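You operate a simulated robot arm through the tools that you are given. There is no shell and no other tool. Be economical: measure what you need, move in short steps, check, and stop when the job is done.

The job below is to be done with a simulated robot arm. You get a single attempt, and the scene is never put back.

Task
Put things in order on the top of the blue bench. At the end: the orange nozzle stands on top of the black star knob; the green nozzle is on the orange box (marked "EAR PLUGS"); the red brush stands on top of the tray of bottles; the purple block stands where the red brush stood; whatever was shut is shut again. Leave all else as you found it, and nothing knocked over.

Only the result counts: the job must be done as asked and must still hold three seconds after the hand-in. Knocking over, shifting, dropping, spilling or breaking anything else fails it.

Robot
A 6-joint arm with a two-finger parallel gripper, fixed in place. Base frame: the origin is at the foot of the arm, x ahead of it, y to its left, z up; the work surface is at about z = 800. Readings come in mm, degrees, newtons and seconds.
With the tool pointing down near the work surface it reaches from about 240 to 640 mm from the base axis. Its first joint turns from -66.0 to 66.0 degrees. Payload 2.7 kg.
Tool frame: the origin (TCP) lies between the finger pads and is the grasp point; the fingertips stand 23 mm ahead of it; z points along the fingers, y is the line along which they close. The gripper opens to 94 mm. The fingers are 38 mm wide and 10 mm thick; the gripper's body (54 by 96 mm) begins 39 mm behind the TCP.
Orientation is that of the tool frame in the base frame, as a unit quaternion [x, y, z, w]. With the fingers straight down and closing along the base's y, the tool's x points along the base's -x, its y along +y and its z along -z.

Tools
- The arm moves only by the tool step_arm. Its argument "rows" is a list of rows, each a list of 3 entries, a list of its own where there are three numbers: the shift along the tool's x, y, z in units of 40 mm (1.0 is 40 mm), then the turn, a rotation vector about the tool's x, y, z in units of 5 degrees (1.0 is 5 degrees), then the gripper command, from -1 (shut) to 1 (fully open), values between in proportion. In form: [[[tx, ty, tz], [ax, ay, az], gripper], ...]. A call has 1 to 12 rows; each row shifts and turns the commanded pose from where the row before left it, along the tool's axes as they then stand. A call with a number of a shift or a turn outside -1 to 1 is refused whole. Each row takes 0.2 s and may step no farther than 50 mm and 8.6 degrees from the row before; otherwise, or with a gripper value out of range, the whole call is refused. Where a pose cannot be reached the arm comes as near as it can. A force on the tool above 40 N (or 10 N above the force at the start of the call, whichever is more), or a blocked arm, ends the call early, and 0.2 s more pass. The fingers move at their own pace (about 45 mm/s each) and stop on an object; they squeeze with about 33 N. The grip force told is the motor's: it shows also when the fingers shut on nothing. Time passes only in rows, and 0.2 s behind the last, so rows that do not move let the fingers close. It gives the time, the measured TCP pose, the force on the tool (base axes), the opening and the grip force at its end, in the units of the frame above (readings bear some noise).
- Cameras (640 x 400 px; columns grow to the right, rows downward): "scene" is fixed at [64.4, -427.8, 1394.7]; the picture's right is [0.85, -0.53, 0.00], its down [-0.34, -0.55, -0.76] and it looks along [0.41, 0.65, -0.64] (base axes); focal length 305 px, centre (320, 200). "wrist" rides on the gripper at [-39, 0, -44] in the tool frame; the picture's right is [0.00, -1.00, 0.00], its down [0.97, 0.00, -0.24] and it looks along [0.24, 0.00, 0.97] (tool axes); focal length 218 px, centre (320, 200).
- camera(camera): a new picture of that camera. No time passes.
- point_at(camera, pixels): for up to 12 pixels [column, row] of the newest picture of that camera ("zoom" is the newest enlarged one), the place [x, y, z] in the base frame of the surface seen there, good to about 3 mm. No time passes.
- close_up(camera, box): a new picture of the part [left, top, right, bottom] of that camera's present view, enlarged. No time passes.
- finish_job(): hands the job in; it is judged then, once.

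Work in short steps. Measure before you move; look again where a grasp or a placing could have gone wrong, and mend it. You have 80 turns and 46 pictures in all, those below and enlarged ones among them. Open the gripper and draw the arm clear of the work before you hand the job in, unless the task says otherwise; then end with one line.

The tools are called by a JSON object that holds its "op" and its "data". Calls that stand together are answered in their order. step_arm: Moves the arm, as the interface text tells. Its arguments: {"type":"object","properties":{"rows":{"type":"array","items":{"type":"array"}}},"required":["rows"]} The other tools are called the same way: camera (camera) takes a picture; point_at (camera, pixels) gives the place of the surface under pixels of a picture; close_up (camera, box) takes an enlarged picture of a part of a camera's view; finish_job () hands the job in.

At the start:

```text
time_s: 0.0
tcp_pos: [404.3, -213.2, 1201.5]
ee_rot: [0.0, 1.0, 0.0, 0.0]
contact_force: [0.4, 0.6, 1.0]
width: 94.1
grip_force: 0.0
```

scene: 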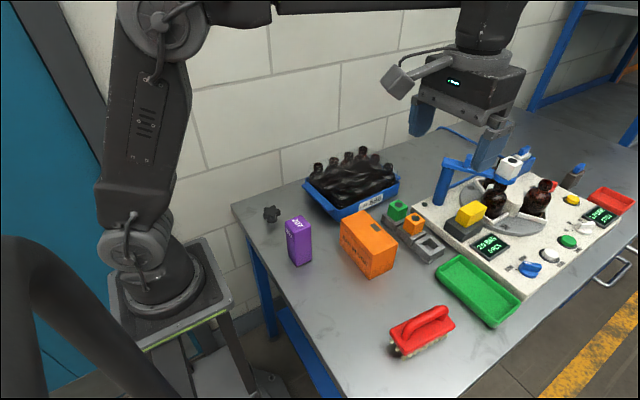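
wrist: 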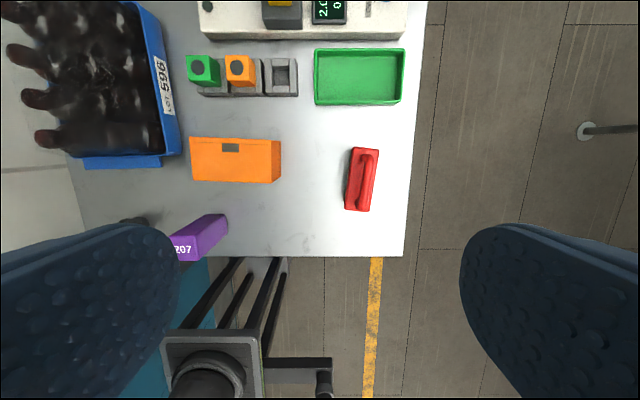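

The scene shows the knob at about (271,213), purple block (298,240), orange box (368,245), nozzles (398,210) and (414,224), and the brush (422,330). I'll enlarge the scene to measure them.

{"op": "close_up", "data": {"camera": "scene", "box": [240, 140, 480, 290]}}

{"op": "close_up", "data": {"camera": "wrist", "box": [60, 0, 440, 260]}}

```text
2.67 times, centred on (360, 215) of scene
```

zoom: 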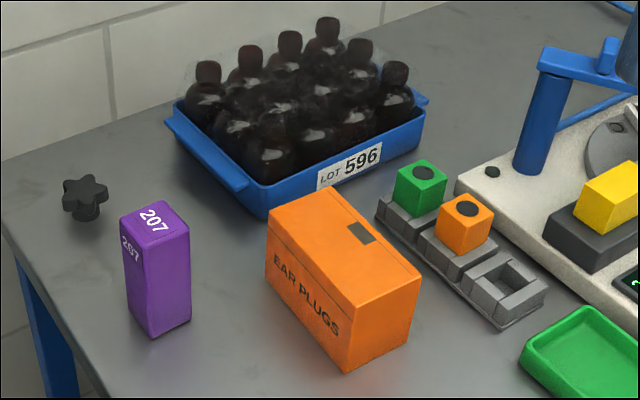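

```text
1.54 times, centred on (250, 130) of wrist
```

zoom: 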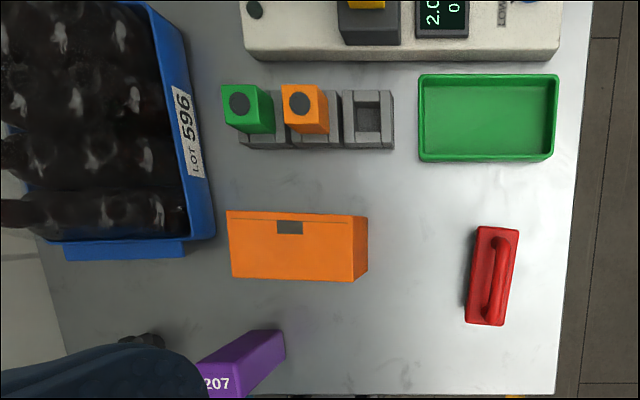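

The newest zoom (wrist) shows nozzle tops at (239,103) and (299,103), the box, the brush and the bottles. I measure these points, and others in the scene picture.

{"op": "point_at", "data": {"camera": "zoom", "pixels": [[239, 103], [299, 103], [228, 213], [350, 216], [232, 277], [353, 280], [481, 228], [518, 232], [504, 323], [466, 319], [495, 275], [290, 227]]}}

{"op": "point_at", "data": {"camera": "scene", "pixels": [[271, 209], [271, 220], [286, 220], [299, 214], [311, 222], [298, 229], [349, 152], [362, 151], [388, 168], [318, 167], [375, 182], [330, 185]]}}

```text
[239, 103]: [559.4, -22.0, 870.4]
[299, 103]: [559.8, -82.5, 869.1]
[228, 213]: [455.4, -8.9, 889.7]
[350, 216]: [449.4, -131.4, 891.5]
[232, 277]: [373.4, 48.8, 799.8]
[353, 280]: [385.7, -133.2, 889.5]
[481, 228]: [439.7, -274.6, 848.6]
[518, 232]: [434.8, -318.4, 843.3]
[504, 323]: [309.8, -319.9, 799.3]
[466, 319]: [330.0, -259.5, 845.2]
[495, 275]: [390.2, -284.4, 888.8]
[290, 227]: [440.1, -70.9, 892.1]
```

```text
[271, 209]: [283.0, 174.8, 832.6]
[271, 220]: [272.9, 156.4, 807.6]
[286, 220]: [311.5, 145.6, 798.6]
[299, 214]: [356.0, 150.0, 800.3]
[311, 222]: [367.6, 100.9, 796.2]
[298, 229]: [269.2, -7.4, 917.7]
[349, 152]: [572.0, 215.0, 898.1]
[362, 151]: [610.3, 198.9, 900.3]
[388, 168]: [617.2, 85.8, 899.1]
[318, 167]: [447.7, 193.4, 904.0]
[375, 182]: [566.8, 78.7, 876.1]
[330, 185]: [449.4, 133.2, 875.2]
```

Knob is at (283,175,832), purple top near (269,-7,918), nozzles near (560,-22/-82,870). Before going near the machine I measure the blue post and arm at (445,165), (515,160), and look at the bottle tops.

{"op": "point_at", "data": {"camera": "scene", "pixels": [[448, 165], [442, 200], [510, 168], [525, 155], [472, 210], [425, 210], [413, 218], [398, 207], [300, 221], [420, 325], [400, 352], [350, 175]]}}

{"op": "step_arm", "data": {"rows": [[[-0.4, 0.58, 0.55], [0, 0, 0], 1], [[-0.4, 0.58, 0.55], [0, 0, 0], 1], [[-0.4, 0.58, 0.55], [0, 0, 0], 1], [[-0.4, 0.58, 0.55], [0, 0, 0], 1], [[-0.4, 0.58, 0.55], [0, 0, 0], 1], [[-0.4, 0.58, 0.55], [0, 0, 0], 1], [[-0.4, 0.58, 0.2], [0, 0, 0], 1]]}}

{"op": "camera", "data": {"camera": "wrist"}}

```text
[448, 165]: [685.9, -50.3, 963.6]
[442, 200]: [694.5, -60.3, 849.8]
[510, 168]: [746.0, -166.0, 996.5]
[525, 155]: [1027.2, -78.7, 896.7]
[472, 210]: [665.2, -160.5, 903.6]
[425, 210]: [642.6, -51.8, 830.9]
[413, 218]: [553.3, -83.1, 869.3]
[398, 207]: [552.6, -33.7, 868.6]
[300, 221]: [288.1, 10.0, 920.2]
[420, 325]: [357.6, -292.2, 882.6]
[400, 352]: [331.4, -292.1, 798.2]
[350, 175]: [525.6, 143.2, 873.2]
```

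```text
time_s: 1.6
tcp_pos: [516.5, -49.5, 1060.4]
ee_rot: [0.001, 1.0, 0.001, -0.001]
contact_force: [0.1, 0.9, -0.1]
width: 94.0
grip_force: 0.0
```

```text
41 pictures are left
```

wrist: 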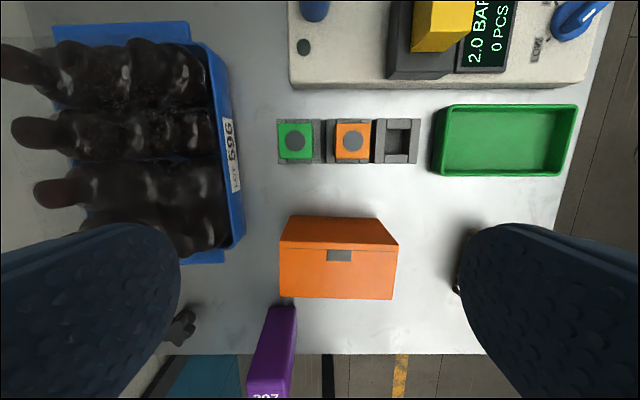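

The nozzles sit in U-shaped holders at (295,141) and (352,141). I enlarge this part to measure cube and holder edges.

{"op": "close_up", "data": {"camera": "wrist", "box": [240, 90, 448, 220]}}

{"op": "point_at", "data": {"camera": "wrist", "pixels": [[283, 125], [309, 125], [309, 156], [282, 156], [340, 126], [366, 126], [366, 157], [314, 130], [331, 130], [290, 245], [310, 160], [360, 160]]}}

```text
3.08 times, centred on (344, 155) of wrist
```

zoom: 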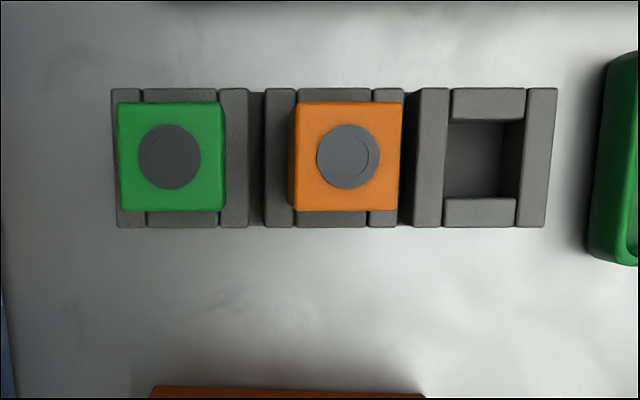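

```text
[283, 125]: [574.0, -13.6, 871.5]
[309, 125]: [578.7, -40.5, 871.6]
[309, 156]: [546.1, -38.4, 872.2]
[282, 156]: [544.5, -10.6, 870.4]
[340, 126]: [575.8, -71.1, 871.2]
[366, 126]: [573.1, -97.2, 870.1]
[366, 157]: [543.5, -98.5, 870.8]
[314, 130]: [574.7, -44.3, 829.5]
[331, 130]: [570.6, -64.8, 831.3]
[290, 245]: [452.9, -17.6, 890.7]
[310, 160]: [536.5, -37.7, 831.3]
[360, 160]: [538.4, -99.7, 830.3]
```

Nozzles' heads are about 33 mm with tops at 871, holder tops at 830; orange centre ≈ (559.5,-84.5), green ≈ (560,-25.5). I go above the orange one with the gripper partly closed and look.

{"op": "step_arm", "data": {"rows": [[[-0.215, -0.175, 0.6], [0, 0, 0], 0.1], [[-0.215, -0.175, 0.6], [0, 0, 0], 0.1], [[-0.215, -0.175, 0.7], [0, 0, 0], 0.1], [[-0.215, -0.175, 0.7], [0, 0, 0], 0.1], [[-0.215, -0.175, 0.7], [0, 0, 0], 0.1], [[0, 0, 0.5], [0, 0, 0], 0.1], [[0, 0, 0], [0, 0, 0], 0.1]]}}

{"op": "camera", "data": {"camera": "wrist"}}

```text
time_s: 3.2
tcp_pos: [558.6, -85.5, 908.0]
ee_rot: [0.001, 1.0, 0.001, 0.0]
contact_force: [0.5, 0.1, -0.5]
width: 51.6
grip_force: 0.1
```

```text
39 pictures are left
```

wrist: 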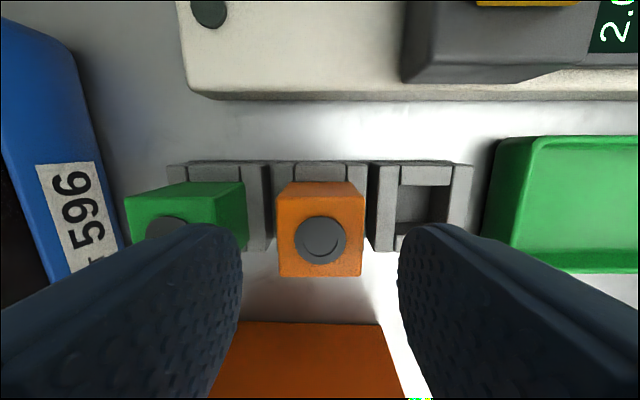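

The orange nozzle (320,240) lies centred between the fingers. I descend to z≈860, close, and lift 60 mm.

{"op": "step_arm", "data": {"rows": [[[-0.02, 0, 0.6], [0, 0, 0], 0.1], [[0, 0, 0.6], [0, 0, 0], 0.1], [[0, 0, 0], [0, 0, 0], -1], [[0, 0, 0], [0, 0, 0], -1], [[0, 0, 0], [0, 0, 0], -1]]}}

{"op": "step_arm", "data": {"rows": [[[0, 0, -0.3], [0, 0, 0], -1], [[0, 0, -0.6], [0, 0, 0], -1], [[0, 0, -0.8], [0, 0, 0], -1], [[0, 0, -0.8], [0, 0, 0], -1], [[0, 0, -0.8], [0, 0, 0], -1]]}}

{"op": "close_up", "data": {"camera": "scene", "box": [340, 100, 500, 260]}}

```text
time_s: 4.4
tcp_pos: [558.8, -84.2, 860.8]
ee_rot: [0.001, 1.0, 0.0, 0.0]
contact_force: [0.0, -1.0, 0.4]
width: 35.1
grip_force: 32.7
```

```text
time_s: 5.6
tcp_pos: [561.3, -85.9, 993.4]
ee_rot: [0.0, 1.0, 0.0, 0.0]
contact_force: [-1.0, -0.2, -0.8]
width: 35.1
grip_force: 33.1
```

```text
2.50 times, centred on (420, 180) of scene
```

zoom: 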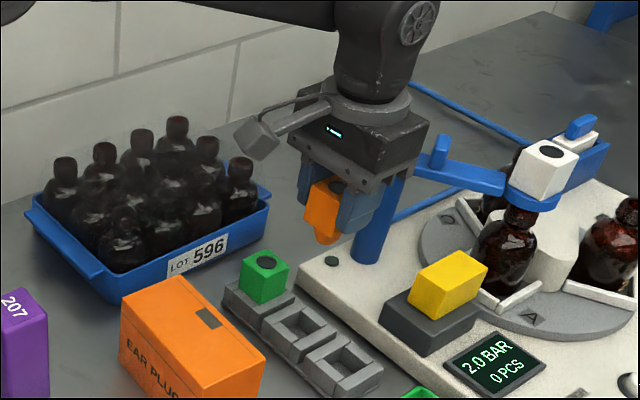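

The orange nozzle is held; below its cube a short tip shows around zoom (327,237). I look closer to learn its length.

{"op": "close_up", "data": {"camera": "scene", "box": [395, 130, 459, 170]}}

{"op": "point_at", "data": {"camera": "zoom", "pixels": [[320, 300], [280, 200], [345, 330]]}}

```text
10.00 times, centred on (427, 150) of scene
```

zoom: 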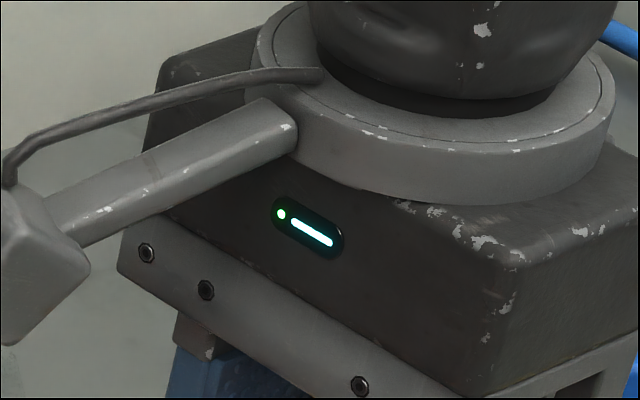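

```text
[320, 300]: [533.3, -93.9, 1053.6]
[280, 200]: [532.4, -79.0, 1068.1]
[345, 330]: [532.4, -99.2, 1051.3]
```

I aimed too high; the nozzle is at about scene (421,188).

{"op": "close_up", "data": {"camera": "scene", "box": [392, 165, 456, 205]}}

{"op": "point_at", "data": {"camera": "scene", "pixels": [[422, 194], [420, 184], [421, 196]]}}

```text
10.00 times, centred on (424, 185) of scene
```

zoom: 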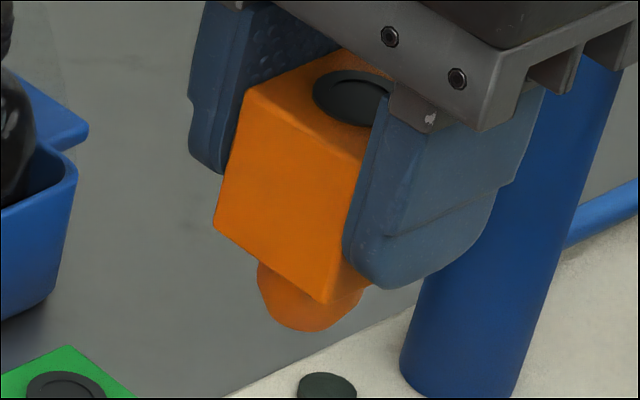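

```text
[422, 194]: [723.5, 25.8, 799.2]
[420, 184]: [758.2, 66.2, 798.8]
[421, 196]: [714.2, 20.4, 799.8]
```

I measure in this zoom: cube lower edge (215,222), (320,300), tip bottom (300,326), tip side (262,290).

{"op": "point_at", "data": {"camera": "zoom", "pixels": [[219, 220], [322, 295], [300, 322], [300, 329], [285, 290], [345, 310], [245, 95], [360, 160]]}}

```text
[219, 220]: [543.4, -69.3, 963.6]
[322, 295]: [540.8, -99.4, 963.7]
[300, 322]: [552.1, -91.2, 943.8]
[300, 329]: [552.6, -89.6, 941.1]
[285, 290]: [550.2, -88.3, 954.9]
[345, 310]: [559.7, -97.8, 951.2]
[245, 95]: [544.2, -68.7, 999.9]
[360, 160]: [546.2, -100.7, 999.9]
```

Tip bottom lies about 52 mm below the TCP. Now I enlarge the knob in the scene view to find its top centre.

{"op": "close_up", "data": {"camera": "scene", "box": [247, 195, 295, 225]}}

{"op": "point_at", "data": {"camera": "zoom", "pixels": [[220, 190], [320, 150], [420, 200], [320, 190], [280, 130], [380, 130], [300, 240], [350, 240]]}}

```text
13.33 times, centred on (271, 210) of scene
```

zoom: 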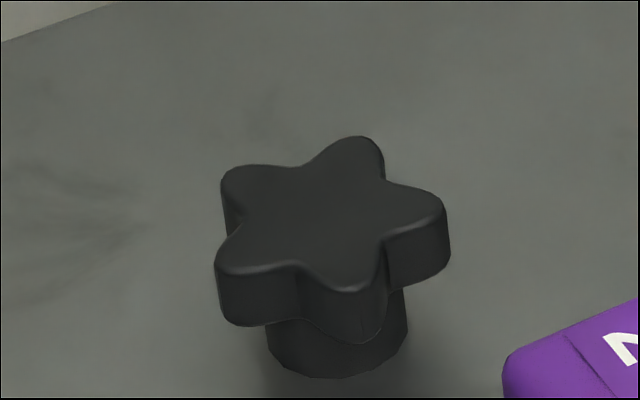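

```text
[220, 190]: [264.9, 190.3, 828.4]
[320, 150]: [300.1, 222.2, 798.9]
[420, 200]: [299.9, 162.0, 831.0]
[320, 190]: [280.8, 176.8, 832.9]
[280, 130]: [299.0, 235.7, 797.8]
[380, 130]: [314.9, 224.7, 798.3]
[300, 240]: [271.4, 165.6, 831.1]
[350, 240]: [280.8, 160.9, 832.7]
```

The knob's flat top is at z≈832; star centre at about zoom (325,214). I measure it and the five arm tips.

{"op": "point_at", "data": {"camera": "zoom", "pixels": [[325, 214], [325, 210], [240, 175], [362, 145], [435, 203], [355, 283], [225, 262], [330, 220]]}}

```text
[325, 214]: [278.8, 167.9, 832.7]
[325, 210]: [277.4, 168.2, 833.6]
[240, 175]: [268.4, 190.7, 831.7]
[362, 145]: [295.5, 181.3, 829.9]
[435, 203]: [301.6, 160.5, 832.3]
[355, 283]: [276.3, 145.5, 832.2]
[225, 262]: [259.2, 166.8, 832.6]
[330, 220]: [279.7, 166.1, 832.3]
```

Knob centre ≈ (280,169), top z≈832.5. I carry the nozzle there at z≈993, above all obstacles.

{"op": "step_arm", "data": {"rows": [[[0.586, 0.531, 0], [0, 0, 0], -1], [[0.586, 0.531, 0], [0, 0, 0], -1], [[0.586, 0.531, 0], [0, 0, 0], -1], [[0.586, 0.531, 0], [0, 0, 0], -1], [[0.586, 0.531, 0], [0, 0, 0], -1], [[0.586, 0.531, 0], [0, 0, 0], -1], [[0.586, 0.531, 0], [0, 0, 0], -1], [[0.586, 0.531, 0], [0, 0, 0], -1], [[0.586, 0.531, 0], [0, 0, 0], -1], [[0.586, 0.531, 0], [0, 0, 0], -1], [[0.586, 0.531, 0], [0, 0, 0], -1], [[0.586, 0.531, 0], [0, 0, 0], -1]]}}

{"op": "step_arm", "data": {"rows": [[[0, 0, 0.5], [0, 0, 0], -1], [[0, 0, 0.7], [0, 0, 0], -1], [[0, 0, 0.7], [0, 0, 0], -1], [[0, 0, 0], [0, 0, 0], -1]]}}

{"op": "close_up", "data": {"camera": "scene", "box": [223, 165, 319, 225]}}

```text
time_s: 8.2
tcp_pos: [279.5, 168.7, 993.4]
ee_rot: [0.001, 1.0, 0.0, 0.0]
contact_force: [0.2, 0.1, -0.7]
width: 34.9
grip_force: 33.2
```

```text
time_s: 9.2
tcp_pos: [278.9, 168.0, 917.0]
ee_rot: [0.001, 1.0, -0.001, 0.0]
contact_force: [0.3, -0.5, -0.3]
width: 35.2
grip_force: 33.3
```

```text
6.67 times, centred on (271, 195) of scene
```

zoom: 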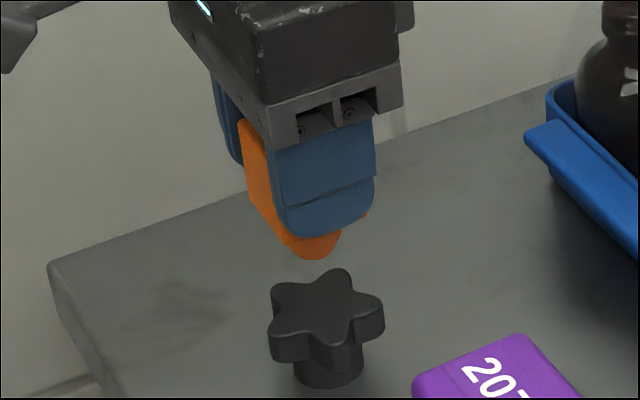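

The tip at zoom (318,250) hangs over the star's centre. I descend to about 888 and then in 1 mm rows until force shows.

{"op": "step_arm", "data": {"rows": [[[-0.01, 0.02, 0.4], [0, 0, 0], -1], [[0, 0, 0.3], [0, 0, 0], -1], [[0, 0, 0.0], [0, 0, 0], -1]]}}

{"op": "step_arm", "data": {"rows": [[[0, 0, 0.03], [0, 0, 0], -1], [[0, 0, 0.03], [0, 0, 0], -1], [[0, 0, 0.0], [0, 0, 0], -1]]}}

{"op": "close_up", "data": {"camera": "scene", "box": [247, 190, 295, 220]}}

```text
time_s: 10.0
tcp_pos: [278.5, 170.6, 888.1]
ee_rot: [0.001, 1.0, 0.001, 0.0]
contact_force: [0.9, 0.4, -0.8]
width: 35.1
grip_force: 32.9
```

```text
time_s: 10.8
tcp_pos: [278.9, 169.7, 887.3]
ee_rot: [0.0, 1.0, 0.0, -0.001]
contact_force: [-0.2, -0.2, -0.8]
width: 35.2
grip_force: 32.8
```

```text
13.33 times, centred on (271, 205) of scene
```

zoom: 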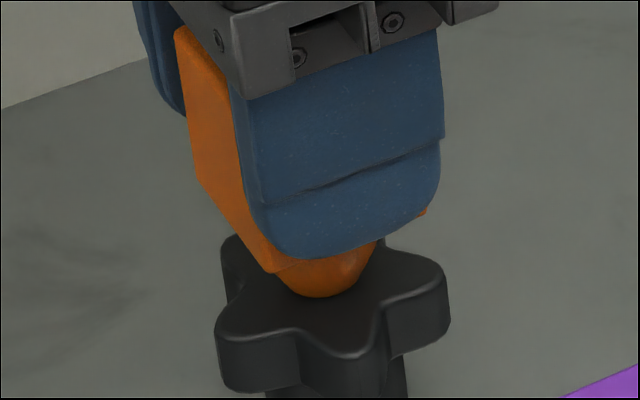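

No contact yet. I go on down in 1 mm rows.

{"op": "step_arm", "data": {"rows": [[[0, 0, 0.025], [0, 0, 0], -1], [[0, 0, 0.025], [0, 0, 0], -1], [[0, 0, 0.0], [0, 0, 0], -1]]}}

{"op": "step_arm", "data": {"rows": [[[0, 0, 0.025], [0, 0, 0], -1], [[0, 0, 0.0], [0, 0, 0], -1]]}}

```text
time_s: 11.6
tcp_pos: [279.6, 169.3, 883.9]
ee_rot: [0.0, 1.0, 0.0, 0.001]
contact_force: [-1.1, 0.0, 7.3]
width: 35.1
grip_force: 33.3
```

```text
time_s: 12.2
tcp_pos: [280.5, 170.0, 884.5]
ee_rot: [0.0, 1.0, 0.001, 0.002]
contact_force: [-1.1, -1.7, 23.9]
width: 35.3
grip_force: 33.4
```

Contact: 24 N at z≈884. I back off 1 mm to relieve it, open, and lift away.

{"op": "step_arm", "data": {"rows": [[[0, 0, -0.03], [0, 0, 0], -1], [[0, 0, 0], [0, 0, 0], -1]]}}

{"op": "step_arm", "data": {"rows": [[[0, 0, 0], [0, 0, 0], -0.1], [[0, 0, 0], [0, 0, 0], 0.1], [[0, 0, 0], [0, 0, 0], 0.1], [[0, 0, 0], [0, 0, 0], 0.1]]}}

{"op": "close_up", "data": {"camera": "scene", "box": [239, 175, 303, 215]}}

```text
time_s: 12.8
tcp_pos: [279.2, 169.7, 884.5]
ee_rot: [0.0, 1.0, 0.0, 0.001]
contact_force: [1.5, 1.5, 11.0]
width: 35.0
grip_force: 32.9
```

```text
time_s: 13.8
tcp_pos: [279.0, 170.2, 884.0]
ee_rot: [0.0, 1.0, 0.0, 0.0]
contact_force: [-0.2, -0.3, 0.7]
width: 51.8
grip_force: 0.0
```

```text
10.00 times, centred on (271, 195) of scene
```

zoom: 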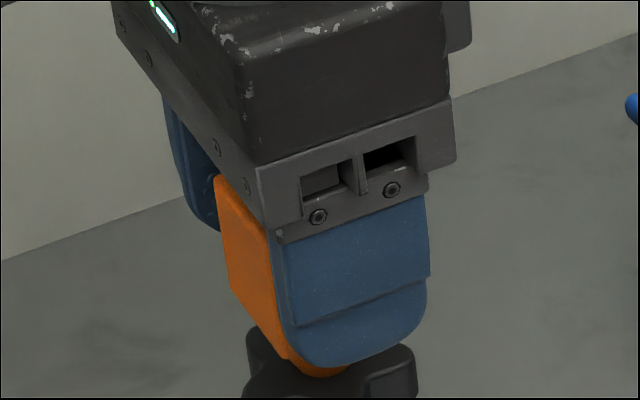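

The nozzle stands upright between the open fingers. I lift straight up 120 mm and check.

{"op": "step_arm", "data": {"rows": [[[0, 0, -0.3], [0, 0, 0], 0.1], [[0, 0, -0.6], [0, 0, 0], 0.1], [[0, 0, -0.8], [0, 0, 0], 0.1], [[0, 0, -0.8], [0, 0, 0], 0.1], [[0, 0, -0.8], [0, 0, 0], 0.1]]}}

{"op": "close_up", "data": {"camera": "scene", "box": [239, 180, 303, 220]}}

```text
time_s: 15.0
tcp_pos: [278.5, 169.8, 1017.4]
ee_rot: [0.0, 1.0, 0.001, 0.0]
contact_force: [1.5, -0.1, -0.2]
width: 51.6
grip_force: 0.0
```

```text
10.00 times, centred on (271, 200) of scene
```

zoom: 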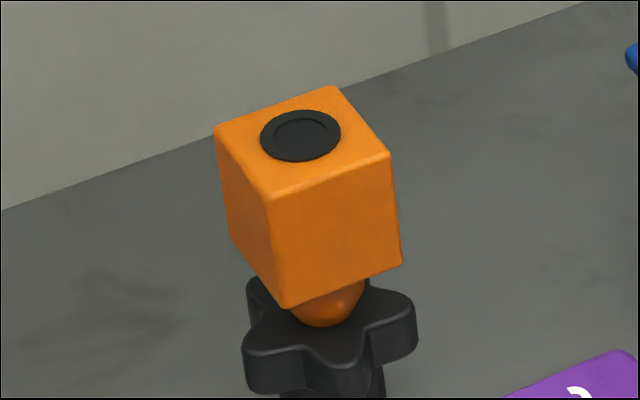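

The orange nozzle stands well on the knob. Next, over to the green nozzle at (560,-25.5).

{"op": "step_arm", "data": {"rows": [[[-0.586, -0.407, 0], [0, 0, 0], 0.1], [[-0.586, -0.407, 0], [0, 0, 0], 0.1], [[-0.586, -0.407, 0], [0, 0, 0], 0.1], [[-0.586, -0.407, 0], [0, 0, 0], 0.1], [[-0.586, -0.407, 0], [0, 0, 0], 0.1], [[-0.586, -0.407, 0], [0, 0, 0], 0.1], [[-0.586, -0.407, 0], [0, 0, 0], 0.1], [[-0.586, -0.407, 0], [0, 0, 0], 0.1], [[-0.586, -0.407, 0], [0, 0, 0], 0.1], [[-0.586, -0.407, 0], [0, 0, 0], 0.1], [[-0.586, -0.407, 0], [0, 0, 0], 0.1], [[-0.586, -0.407, 0], [0, 0, 0], 0.1]]}}

{"op": "step_arm", "data": {"rows": [[[0, 0, 0.7], [0, 0, 0], 0.1], [[0, 0, 0.8], [0, 0, 0], 0.1], [[0, 0, 0.8], [0, 0, 0], 0.1], [[0, 0, 0.4], [0, 0, 0], 0.1], [[0, 0, 0], [0, 0, 0], 0.1]]}}

{"op": "camera", "data": {"camera": "wrist"}}

```text
time_s: 17.6
tcp_pos: [559.9, -26.2, 1016.4]
ee_rot: [0.0, 1.0, 0.0, 0.0]
contact_force: [-0.3, 0.3, -0.3]
width: 51.5
grip_force: 0.0
```

```text
time_s: 18.8
tcp_pos: [560.8, -25.1, 908.0]
ee_rot: [0.0, 1.0, 0.0, 0.0]
contact_force: [0.0, 0.9, -0.1]
width: 51.8
grip_force: 0.0
```

```text
30 pictures are left
```

wrist: 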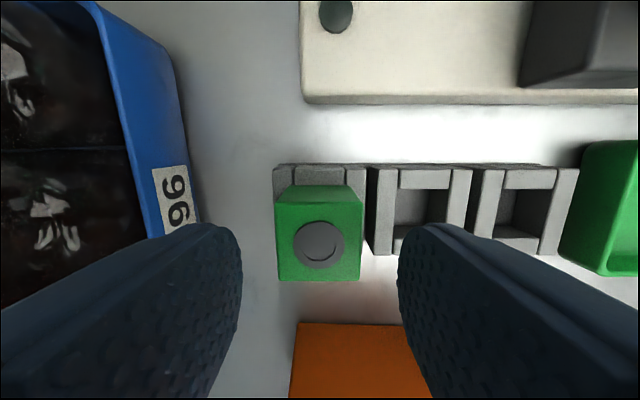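

The green nozzle is centred. Descend, grip, lift.

{"op": "step_arm", "data": {"rows": [[[0, 0, 0.6], [0, 0, 0], 0.1], [[0, 0, 0.6], [0, 0, 0], 0.1], [[0, 0, 0], [0, 0, 0], -1], [[0, 0, 0], [0, 0, 0], -1], [[0, 0, 0], [0, 0, 0], -1]]}}

{"op": "step_arm", "data": {"rows": [[[0, 0, -0.3], [0, 0, 0], -1], [[0, 0, -0.6], [0, 0, 0], -1], [[0, 0, -0.8], [0, 0, 0], -1], [[0, 0, -0.8], [0, 0, 0], -1], [[0, 0, -0.5], [0, 0, 0], -1]]}}

{"op": "close_up", "data": {"camera": "scene", "box": [320, 160, 448, 290]}}

```text
time_s: 20.0
tcp_pos: [559.3, -25.4, 860.9]
ee_rot: [0.0, 1.0, 0.0, 0.0]
contact_force: [0.5, 0.5, 0.3]
width: 35.0
grip_force: 32.8
```

```text
time_s: 21.2
tcp_pos: [560.2, -25.6, 981.8]
ee_rot: [0.0, 1.0, 0.0, -0.001]
contact_force: [-0.3, -0.3, -0.7]
width: 35.1
grip_force: 32.9
```

```text
3.08 times, centred on (384, 225) of scene
```

zoom: 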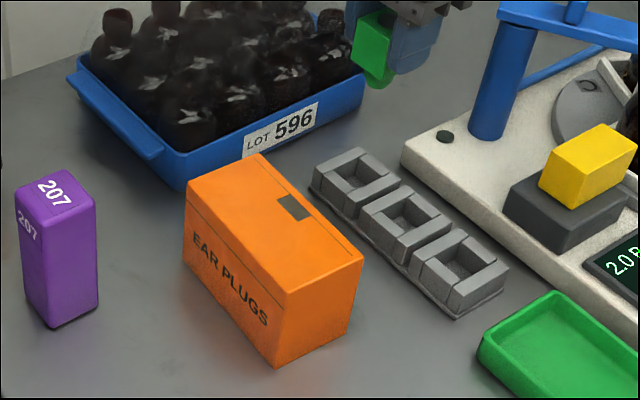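

Green nozzle held. I verify the box top's corners and height in this zoom before moving.

{"op": "point_at", "data": {"camera": "zoom", "pixels": [[190, 185], [260, 155], [358, 257], [287, 290], [270, 225], [245, 220], [300, 240], [293, 207]]}}

{"op": "step_arm", "data": {"rows": [[[0.617, -0.19, 0], [0, 0, 0], -1], [[0.617, -0.19, 0], [0, 0, 0], -1], [[0.617, -0.19, 0], [0, 0, 0], -1], [[0.617, -0.19, 0], [0, 0, 0], -1], [[0.617, -0.19, 0], [0, 0, 0], -1], [[0.617, -0.19, 0], [0, 0, 0], -1], [[0, 0, 0], [0, 0, 0], -1]]}}

```text
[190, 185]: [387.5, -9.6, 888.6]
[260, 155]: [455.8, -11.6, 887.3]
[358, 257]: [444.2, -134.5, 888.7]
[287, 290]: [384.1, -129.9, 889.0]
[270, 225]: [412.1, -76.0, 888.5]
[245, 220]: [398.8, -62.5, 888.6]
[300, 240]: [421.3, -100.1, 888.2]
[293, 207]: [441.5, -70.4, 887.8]
```

```text
time_s: 22.8
tcp_pos: [411.3, -71.2, 981.8]
ee_rot: [0.0, 1.0, 0.0, -0.001]
contact_force: [-0.6, 0.7, -1.6]
width: 35.1
grip_force: 33.2
```

Box top z≈889–890, so contact is expected at TCP ≈ 941. I descend to 945, then feel my way.

{"op": "step_arm", "data": {"rows": [[[0, 0, 0.5], [0, 0, 0], -1], [[0, 0, 0.42], [0, 0, 0], -1], [[0, 0, 0], [0, 0, 0], -1]]}}

{"op": "step_arm", "data": {"rows": [[[0, 0, 0.025], [0, 0, 0], -1], [[0, 0, 0.025], [0, 0, 0], -1], [[0, 0, 0], [0, 0, 0], -1]]}}

{"op": "step_arm", "data": {"rows": [[[0, 0, 0.025], [0, 0, 0], -1], [[0, 0, 0], [0, 0, 0], -1]]}}

```text
time_s: 23.6
tcp_pos: [412.0, -70.7, 943.3]
ee_rot: [0.001, 1.0, 0.0, 0.0]
contact_force: [-0.4, -0.3, 0.2]
width: 35.2
grip_force: 32.9
```

```text
time_s: 24.4
tcp_pos: [412.3, -70.5, 941.9]
ee_rot: [-0.001, 1.0, 0.0, 0.001]
contact_force: [-0.9, 0.2, 0.4]
width: 35.4
grip_force: 33.3
```

```text
time_s: 25.0
tcp_pos: [413.1, -71.3, 940.8]
ee_rot: [0.0, 1.0, -0.001, 0.0]
contact_force: [-0.7, -1.0, 0.9]
width: 35.1
grip_force: 33.1
```

No contact yet at 941; one more millimetre at a time.

{"op": "step_arm", "data": {"rows": [[[0, 0, 0.02], [0, 0, 0], -1], [[0, 0, 0], [0, 0, 0], -1]]}}

{"op": "step_arm", "data": {"rows": [[[0, 0, 0.02], [0, 0, 0], -1], [[0, 0, 0], [0, 0, 0], -1]]}}

```text
time_s: 25.6
tcp_pos: [412.6, -72.0, 942.2]
ee_rot: [0.0, 1.0, 0.0, 0.001]
contact_force: [-3.4, 1.1, 11.6]
width: 35.0
grip_force: 33.3
```

```text
time_s: 26.2
tcp_pos: [413.4, -72.9, 941.4]
ee_rot: [0.0, 1.0, -0.002, 0.001]
contact_force: [-4.9, 1.8, 26.1]
width: 35.1
grip_force: 32.9
```

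Contact made (26 N). Back off 1.2 mm, open, and lift.

{"op": "step_arm", "data": {"rows": [[[0, 0, -0.03], [0, 0, 0], -1], [[0, 0, 0], [0, 0, 0], -1]]}}

{"op": "step_arm", "data": {"rows": [[[0, 0, 0], [0, 0, 0], -0.1], [[0, 0, 0], [0, 0, 0], 0.1], [[0, 0, 0], [0, 0, 0], 0.1], [[0, 0, 0], [0, 0, 0], 0.1]]}}

{"op": "step_arm", "data": {"rows": [[[0, 0, -0.3], [0, 0, 0], 0.1], [[0, 0, -0.6], [0, 0, 0], 0.1], [[0, 0, -0.8], [0, 0, 0], 0.1], [[0, 0, -0.8], [0, 0, 0], 0.1], [[0, 0, -0.8], [0, 0, 0], 0.1]]}}

{"op": "camera", "data": {"camera": "scene"}}

```text
time_s: 26.8
tcp_pos: [412.5, -73.5, 941.4]
ee_rot: [0.0, 1.0, -0.001, 0.0]
contact_force: [2.0, -1.7, 16.6]
width: 35.1
grip_force: 32.8
```

```text
time_s: 27.8
tcp_pos: [412.2, -71.1, 940.0]
ee_rot: [0.0, 1.0, 0.0, -0.001]
contact_force: [-0.5, 0.3, -0.6]
width: 51.8
grip_force: 0.0
```

```text
time_s: 29.0
tcp_pos: [410.0, -71.4, 1073.6]
ee_rot: [0.001, 1.0, 0.0, 0.0]
contact_force: [-0.2, 0.6, 0.0]
width: 51.7
grip_force: 0.0
```

```text
28 pictures are left
```

scene: 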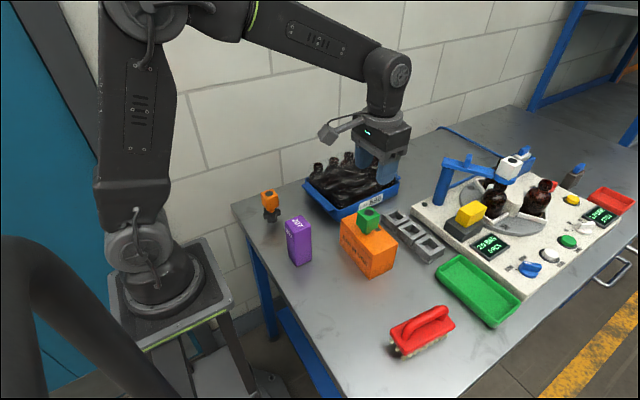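

Both nozzles stand well. Now the brush at (422,330): I move above it, opening the gripper, and look from both cameras.

{"op": "step_arm", "data": {"rows": [[[0.05, -0.764, 0.2], [0, 0, 0], 1], [[0.05, -0.764, 0.2], [0, 0, 0], 1], [[0.05, -0.764, 0.2], [0, 0, 0], 1], [[0.05, -0.764, 0.2], [0, 0, 0], 1], [[0.05, -0.764, 0.2], [0, 0, 0], 1], [[0.05, -0.764, 0.2], [0, 0, 0], 1], [[0.05, -0.764, 0.2], [0, 0, 0], 1], [[0, 0, 0], [0, 0, 0], 1]]}}

{"op": "camera", "data": {"camera": "wrist"}}

{"op": "close_up", "data": {"camera": "scene", "box": [374, 295, 470, 365]}}

```text
time_s: 30.8
tcp_pos: [397.7, -286.5, 1015.4]
ee_rot: [0.0, 1.0, -0.001, 0.0]
contact_force: [-0.2, -0.5, 0.0]
width: 93.9
grip_force: 0.1
```

```text
27 pictures are left
```

wrist: 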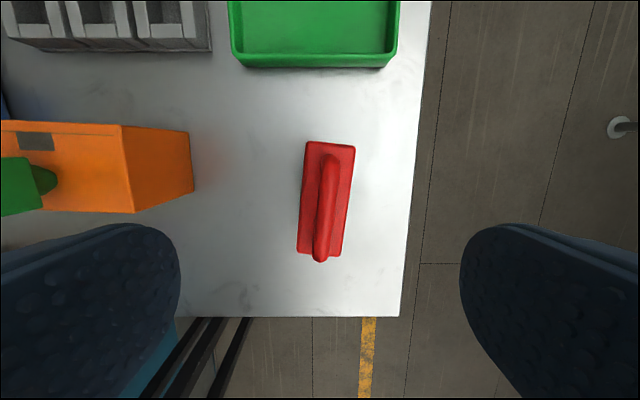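

```text
5.71 times, centred on (422, 330) of scene
```

zoom: 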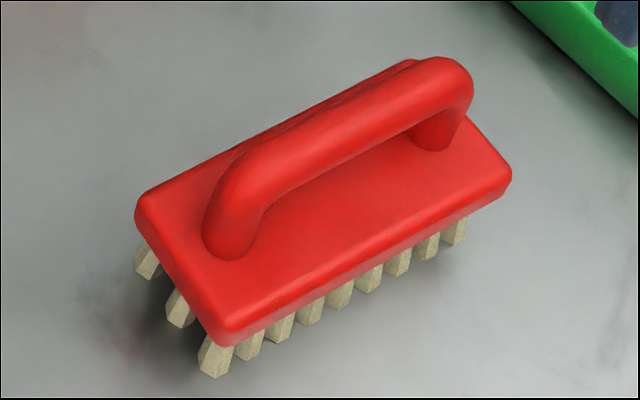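

Brush lies with its handle along slightly tilted x. I measure plate corners, handle ends and bristles.

{"op": "point_at", "data": {"camera": "wrist", "pixels": [[308, 144], [353, 148], [341, 255], [299, 250], [328, 160], [320, 254], [327, 200], [325, 225]]}}

{"op": "point_at", "data": {"camera": "zoom", "pixels": [[140, 205], [410, 65], [508, 178], [225, 335], [440, 75], [235, 170], [340, 115], [210, 372], [455, 240], [290, 260], [370, 140]]}}

```text
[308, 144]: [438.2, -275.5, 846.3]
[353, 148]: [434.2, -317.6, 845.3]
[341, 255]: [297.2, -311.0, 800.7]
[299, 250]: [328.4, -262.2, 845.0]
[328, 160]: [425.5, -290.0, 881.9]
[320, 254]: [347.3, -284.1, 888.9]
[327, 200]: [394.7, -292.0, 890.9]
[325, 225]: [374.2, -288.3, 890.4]
```

```text
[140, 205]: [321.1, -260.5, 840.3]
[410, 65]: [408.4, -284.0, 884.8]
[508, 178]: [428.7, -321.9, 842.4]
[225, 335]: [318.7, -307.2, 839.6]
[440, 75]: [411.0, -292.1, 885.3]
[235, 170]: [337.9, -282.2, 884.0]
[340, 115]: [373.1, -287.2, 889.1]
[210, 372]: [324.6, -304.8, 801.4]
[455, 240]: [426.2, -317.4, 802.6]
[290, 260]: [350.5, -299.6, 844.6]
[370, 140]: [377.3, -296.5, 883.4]
```

Brush centre ≈ (379.5,-290), yaw ≈ -7°, handle top 890, plate 846. Before gripping it I go look at the tray of bottles from above to choose the landing spot.

{"op": "step_arm", "data": {"rows": [[[-0.275, 0.867, -0.135], [0, 0, 0], 1], [[-0.275, 0.867, -0.135], [0, 0, 0], 1], [[-0.275, 0.867, -0.135], [0, 0, 0], 1], [[-0.275, 0.867, -0.135], [0, 0, 0], 1], [[-0.275, 0.867, -0.135], [0, 0, 0], 1], [[-0.275, 0.867, -0.135], [0, 0, 0], 1], [[-0.275, 0.867, -0.135], [0, 0, 0], 1], [[-0.275, 0.867, -0.135], [0, 0, 0], 1], [[-0.275, 0.867, -0.135], [0, 0, 0], 1], [[-0.275, 0.867, -0.135], [0, 0, 0], 1], [[-0.275, 0.867, -0.135], [0, 0, 0], 1], [[-0.275, 0.867, -0.135], [0, 0, 0], 1]]}}

{"op": "camera", "data": {"camera": "wrist"}}

{"op": "close_up", "data": {"camera": "scene", "box": [295, 140, 407, 220]}}

```text
time_s: 33.4
tcp_pos: [528.0, 130.8, 1082.1]
ee_rot: [0.001, 1.0, 0.0, 0.0]
contact_force: [0.2, -0.8, -0.5]
width: 93.9
grip_force: 0.1
```

```text
25 pictures are left
```

wrist: 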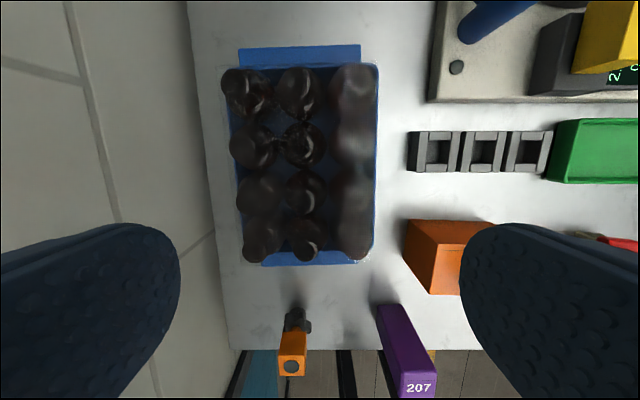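

```text
5.00 times, centred on (351, 180) of scene
```

zoom: 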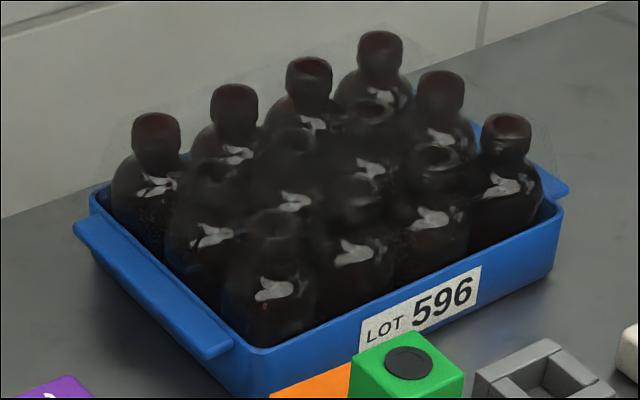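

A clear film seems to cover the bottles. I measure heights across the pack in the wrist view.

{"op": "point_at", "data": {"camera": "wrist", "pixels": [[240, 90], [290, 88], [350, 90], [245, 145], [300, 145], [352, 150], [257, 195], [303, 192], [275, 115], [325, 115], [325, 170], [280, 215]]}}

{"op": "close_up", "data": {"camera": "wrist", "box": [200, 30, 408, 280]}}

{"op": "point_at", "data": {"camera": "wrist", "pixels": [[355, 190], [355, 240], [305, 240], [262, 240], [376, 66], [376, 245], [232, 75], [325, 220], [352, 115], [325, 145], [338, 65], [340, 255]]}}

```text
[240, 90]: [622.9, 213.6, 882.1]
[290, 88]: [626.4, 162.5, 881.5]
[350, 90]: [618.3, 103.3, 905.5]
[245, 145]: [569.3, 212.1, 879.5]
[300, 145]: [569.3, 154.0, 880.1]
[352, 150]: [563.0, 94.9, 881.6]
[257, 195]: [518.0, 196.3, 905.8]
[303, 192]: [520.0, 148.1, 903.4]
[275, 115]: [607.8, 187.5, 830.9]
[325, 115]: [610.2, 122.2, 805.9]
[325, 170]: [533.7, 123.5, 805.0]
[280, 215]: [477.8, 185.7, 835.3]
```

```text
1.60 times, centred on (304, 155) of wrist
```

zoom: 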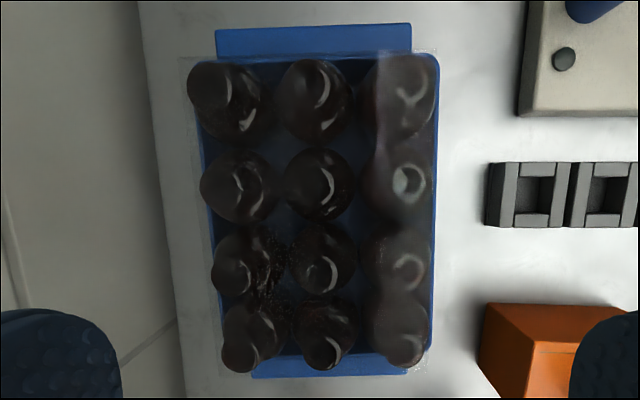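

```text
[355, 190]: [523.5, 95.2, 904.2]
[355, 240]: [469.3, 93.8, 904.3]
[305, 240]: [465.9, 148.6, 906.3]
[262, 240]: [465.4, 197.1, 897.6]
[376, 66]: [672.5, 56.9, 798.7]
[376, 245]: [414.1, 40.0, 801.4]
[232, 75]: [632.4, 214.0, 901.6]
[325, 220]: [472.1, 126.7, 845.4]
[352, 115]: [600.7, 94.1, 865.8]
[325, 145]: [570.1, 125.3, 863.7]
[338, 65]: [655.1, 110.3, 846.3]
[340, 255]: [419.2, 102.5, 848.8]
```

Caps form a 4×3 grid at z≈905, pitch ≈ 53. I measure the middle column's caps, zoom (318,182), (320,272), (322,348), (306,90), to fix the landing line.

{"op": "point_at", "data": {"camera": "zoom", "pixels": [[318, 182], [310, 182], [326, 182], [316, 275], [308, 275], [324, 275], [322, 350], [306, 90], [410, 180], [236, 180], [320, 265], [318, 192]]}}

```text
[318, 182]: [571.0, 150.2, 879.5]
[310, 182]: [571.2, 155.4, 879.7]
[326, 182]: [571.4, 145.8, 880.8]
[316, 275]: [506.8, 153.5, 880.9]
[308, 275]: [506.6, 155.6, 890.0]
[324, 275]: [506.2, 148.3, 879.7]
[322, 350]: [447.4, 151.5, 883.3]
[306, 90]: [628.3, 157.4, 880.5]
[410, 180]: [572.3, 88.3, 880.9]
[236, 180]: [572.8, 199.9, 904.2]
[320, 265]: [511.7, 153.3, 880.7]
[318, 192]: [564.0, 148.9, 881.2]
```

Necks lie at x≈457/514/571/628, y≈150 in the middle column, rims at 905; the pack's centre is (542.5,150). Now back to the brush, gripper to about 45 mm.

{"op": "step_arm", "data": {"rows": [[[0.309, -0.877, 0], [0, 0, 0], 0.0], [[0.309, -0.877, 0], [0, 0, 0], 0.0], [[0.309, -0.877, 0], [0, 0, 0], 0.0], [[0.309, -0.877, 0], [0, 0, 0], 0.0], [[0.309, -0.877, 0], [0, 0, 0], 0.0], [[0.309, -0.877, 0], [0, 0, 0], 0.0], [[0.309, -0.877, 0], [0, 0, 0], 0.0], [[0.309, -0.877, 0], [0, 0, 0], 0.0], [[0.309, -0.877, 0], [0, 0, 0], 0.0], [[0.309, -0.877, 0], [0, 0, 0], 0.0], [[0.309, -0.877, 0], [0, 0, 0], 0.0], [[0.309, -0.877, 0], [0, 0, 0], 0.0]]}}

{"op": "step_arm", "data": {"rows": [[[0, 0, 0.8], [0, 0, 0.7], 0.0], [[0, 0, 0.9], [0, 0, 0.7], 0.0], [[0, 0, 0.9], [0, 0, 0], 0.0], [[0, 0, 0.9], [0, 0, 0], 0.0], [[0, 0, 0], [0, 0, 0], 0.0]]}}

{"op": "camera", "data": {"camera": "wrist"}}

```text
time_s: 36.0
tcp_pos: [381.9, -290.7, 1080.4]
ee_rot: [0.0, 1.0, 0.0, 0.0]
contact_force: [0.0, 0.4, 0.0]
width: 46.8
grip_force: 0.1
```

```text
time_s: 37.2
tcp_pos: [383.0, -291.6, 939.6]
ee_rot: [0.061, 0.998, 0.0, 0.0]
contact_force: [-0.4, 0.8, 1.0]
width: 46.9
grip_force: 0.0
```

```text
22 pictures are left
```

wrist: 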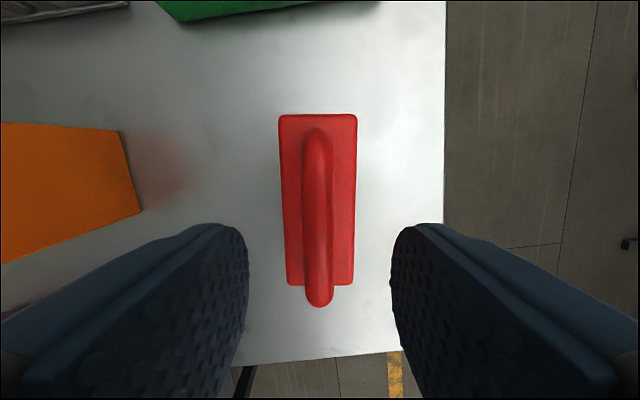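

The brush is aligned and centred (handle at column 317). I descend to z≈879 and grip the handle.

{"op": "step_arm", "data": {"rows": [[[0.03, 0.02, 0.5], [0, 0, 0], 0.0], [[0.03, 0, 0.5], [0, 0, 0], 0.0], [[0, 0, 0.5], [0, 0, 0], 0.0], [[0, 0, 0], [0, 0, 0], 0.0]]}}

{"op": "step_arm", "data": {"rows": [[[0, 0, 0], [0, 0, 0], -1], [[0, 0, 0], [0, 0, 0], -1], [[0, 0, 0], [0, 0, 0], -1], [[0, 0, 0], [0, 0, 0], -1]]}}

{"op": "camera", "data": {"camera": "wrist"}}

```text
time_s: 38.2
tcp_pos: [379.0, -289.9, 881.1]
ee_rot: [0.061, 0.998, 0.001, 0.0]
contact_force: [0.2, 0.0, -0.3]
width: 47.0
grip_force: 0.0
```

```text
time_s: 39.2
tcp_pos: [379.4, -289.1, 882.1]
ee_rot: [0.062, 0.998, 0.0, 0.0]
contact_force: [-1.3, 0.0, -1.4]
width: 15.4
grip_force: 33.4
```

```text
21 pictures are left
```

wrist: 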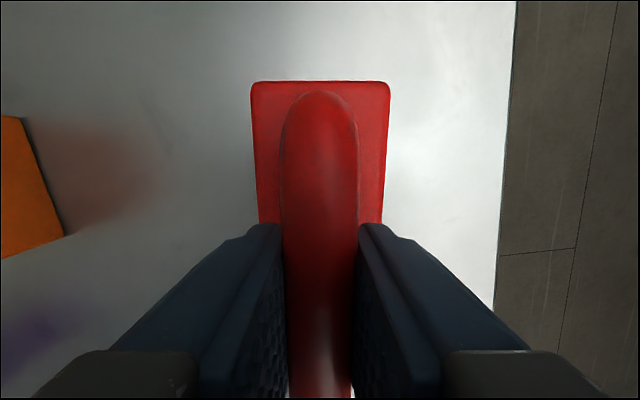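

Grip holds at 15.4 mm; brush bottom is ≈81 mm below TCP. Lift 175 mm, undoing the 7° turn on the way.

{"op": "step_arm", "data": {"rows": [[[0, 0, -0.3], [0, 0, 0], -1], [[0, 0, -0.7], [0, 0, 0], -1], [[0, 0, -0.8], [0, 0, 0], -1], [[0, 0, -0.9], [0, 0, -0.7], -1], [[0, 0, -0.9], [0, 0, -0.7], -1], [[0, 0, -0.9], [0, 0, 0], -1], [[0, 0, 0], [0, 0, 0], -1]]}}

{"op": "camera", "data": {"camera": "scene"}}

```text
time_s: 40.8
tcp_pos: [377.9, -288.7, 1063.1]
ee_rot: [0.0, 1.0, 0.0, 0.0]
contact_force: [0.5, -0.6, -1.1]
width: 15.2
grip_force: 32.7
```

```text
20 pictures are left
```

scene: 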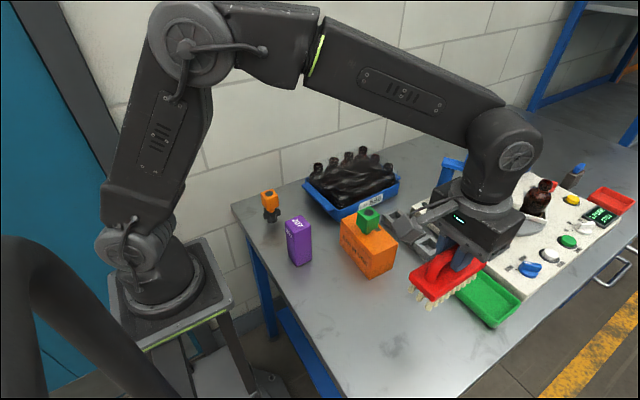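

The brush hangs level. I carry it to above the pack's centre (542.5,150).

{"op": "step_arm", "data": {"rows": [[[-0.343, 0.914, 0], [0, 0, 0], -1], [[-0.343, 0.914, 0], [0, 0, 0], -1], [[-0.343, 0.914, 0], [0, 0, 0], -1], [[-0.343, 0.914, 0], [0, 0, 0], -1], [[-0.343, 0.914, 0], [0, 0, 0], -1], [[-0.343, 0.914, 0], [0, 0, 0], -1], [[-0.343, 0.914, 0], [0, 0, 0], -1], [[-0.343, 0.914, 0], [0, 0, 0], -1], [[-0.343, 0.914, 0], [0, 0, 0], -1], [[-0.343, 0.914, 0], [0, 0, 0], -1], [[-0.343, 0.914, 0], [0, 0, 0], -1], [[-0.343, 0.914, 0], [0, 0, 0], -1]]}}

{"op": "step_arm", "data": {"rows": [[[0, 0, 0.6], [0, 0, 0], -1], [[0, 0, 0.7], [0, 0, 0], -1], [[0, 0, 0.3], [0, 0, 0], -1], [[0, 0, 0], [0, 0, 0], -1]]}}

{"op": "close_up", "data": {"camera": "scene", "box": [295, 115, 423, 215]}}

```text
time_s: 43.4
tcp_pos: [543.0, 149.8, 1060.7]
ee_rot: [0.001, 1.0, 0.0, 0.0]
contact_force: [-1.0, -0.1, -1.4]
width: 15.3
grip_force: 32.9
```

```text
time_s: 44.4
tcp_pos: [543.7, 148.1, 997.5]
ee_rot: [0.001, 1.0, 0.0, 0.0]
contact_force: [-0.4, 0.1, -1.2]
width: 15.1
grip_force: 32.5
```

```text
4.00 times, centred on (359, 165) of scene
```

zoom: 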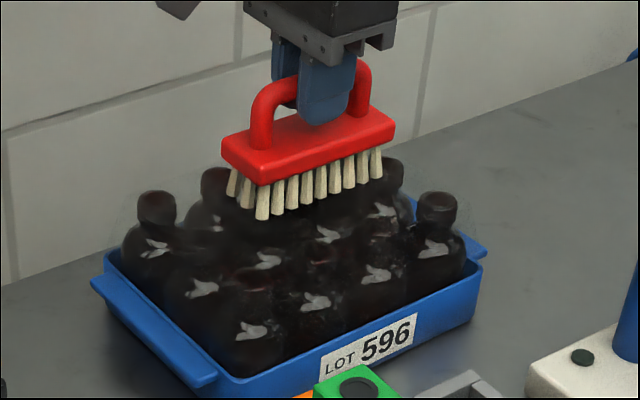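

Bristle bottom is about 10 mm above the rims. I lower in small rows, watching force.

{"op": "step_arm", "data": {"rows": [[[0, 0, 0.05], [0, 0, 0], -1], [[0, 0, 0.05], [0, 0, 0], -1], [[0, 0, 0.04], [0, 0, 0], -1], [[0, 0, 0], [0, 0, 0], -1]]}}

{"op": "step_arm", "data": {"rows": [[[0, 0, 0.03], [0, 0, 0], -1], [[0, 0, 0.03], [0, 0, 0], -1], [[0, 0, 0], [0, 0, 0], -1]]}}

{"op": "step_arm", "data": {"rows": [[[0, 0, 0.025], [0, 0, 0], -1], [[0, 0, 0], [0, 0, 0], -1]]}}

```text
time_s: 45.4
tcp_pos: [542.3, 149.1, 991.6]
ee_rot: [-0.001, 1.0, 0.0, 0.0]
contact_force: [0.3, 0.2, -1.4]
width: 15.3
grip_force: 32.8
```

```text
time_s: 46.2
tcp_pos: [544.3, 150.7, 990.8]
ee_rot: [0.0, 1.0, 0.0, 0.0]
contact_force: [1.0, -0.6, -1.6]
width: 15.1
grip_force: 33.3
```

```text
time_s: 46.8
tcp_pos: [543.4, 149.8, 988.0]
ee_rot: [0.0, 1.0, 0.0, 0.0]
contact_force: [0.1, 0.7, -1.8]
width: 15.2
grip_force: 32.8
```

No contact yet at 988; continue in 1 mm rows.

{"op": "step_arm", "data": {"rows": [[[0, 0, 0.025], [0, 0, 0], -1], [[0, 0, 0], [0, 0, 0], -1]]}}

{"op": "step_arm", "data": {"rows": [[[0, 0, 0.025], [0, 0, 0], -1], [[0, 0, 0], [0, 0, 0], -1]]}}

{"op": "step_arm", "data": {"rows": [[[0, 0, 0.02], [0, 0, 0], -1], [[0, 0, 0], [0, 0, 0], -1]]}}

```text
time_s: 47.4
tcp_pos: [543.3, 150.1, 988.5]
ee_rot: [-0.001, 1.0, 0.001, 0.0]
contact_force: [0.0, 0.4, -2.0]
width: 15.3
grip_force: 33.1
```

```text
time_s: 48.0
tcp_pos: [542.9, 149.6, 985.6]
ee_rot: [0.0, 1.0, 0.0, 0.0]
contact_force: [-0.2, -0.1, -1.6]
width: 15.0
grip_force: 33.0
```

```text
time_s: 48.6
tcp_pos: [543.8, 149.3, 985.6]
ee_rot: [0.0, 1.0, 0.001, 0.001]
contact_force: [-0.9, -0.5, 3.4]
width: 15.2
grip_force: 33.4
```

Contact begins at 985.6 (force rises to 3.4 N). I open slowly to about 40 mm and check before lifting.

{"op": "step_arm", "data": {"rows": [[[0, 0, 0.008], [0, 0, 0], -1], [[0, 0, 0], [0, 0, 0], -0.6], [[0, 0, 0], [0, 0, 0], -0.3], [[0, 0, 0], [0, 0, 0], -0.15], [[0, 0, 0], [0, 0, 0], -0.15]]}}

{"op": "close_up", "data": {"camera": "scene", "box": [295, 115, 423, 215]}}

```text
time_s: 49.8
tcp_pos: [542.8, 149.7, 985.6]
ee_rot: [0.0, 1.0, 0.0, 0.0]
contact_force: [1.0, -0.2, 0.1]
width: 39.9
grip_force: 0.1
```

```text
4.00 times, centred on (359, 165) of scene
```

zoom: 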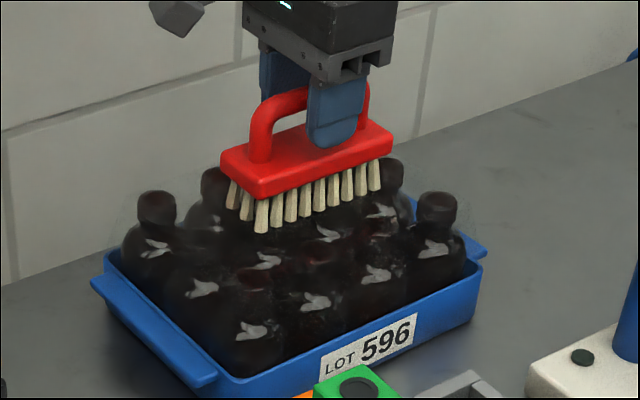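

The brush stands level. I lift straight up and check again.

{"op": "step_arm", "data": {"rows": [[[0, 0, -0.3], [0, 0, 0], -0.15], [[0, 0, -0.6], [0, 0, 0], -0.15], [[0, 0, -0.8], [0, 0, 0], -0.15], [[0, 0, -0.8], [0, 0, 0], -0.15]]}}

{"op": "close_up", "data": {"camera": "scene", "box": [240, 125, 400, 275]}}

```text
time_s: 50.8
tcp_pos: [542.5, 149.3, 1085.5]
ee_rot: [0.0, 1.0, 0.0, 0.0]
contact_force: [0.1, -0.2, 0.0]
width: 39.7
grip_force: 0.0
```

```text
2.67 times, centred on (320, 200) of scene
```

zoom: 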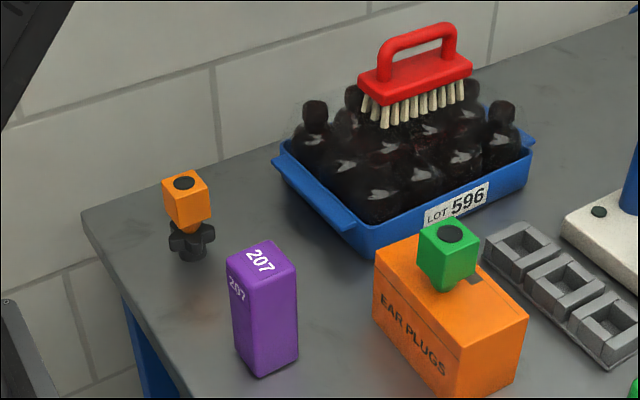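

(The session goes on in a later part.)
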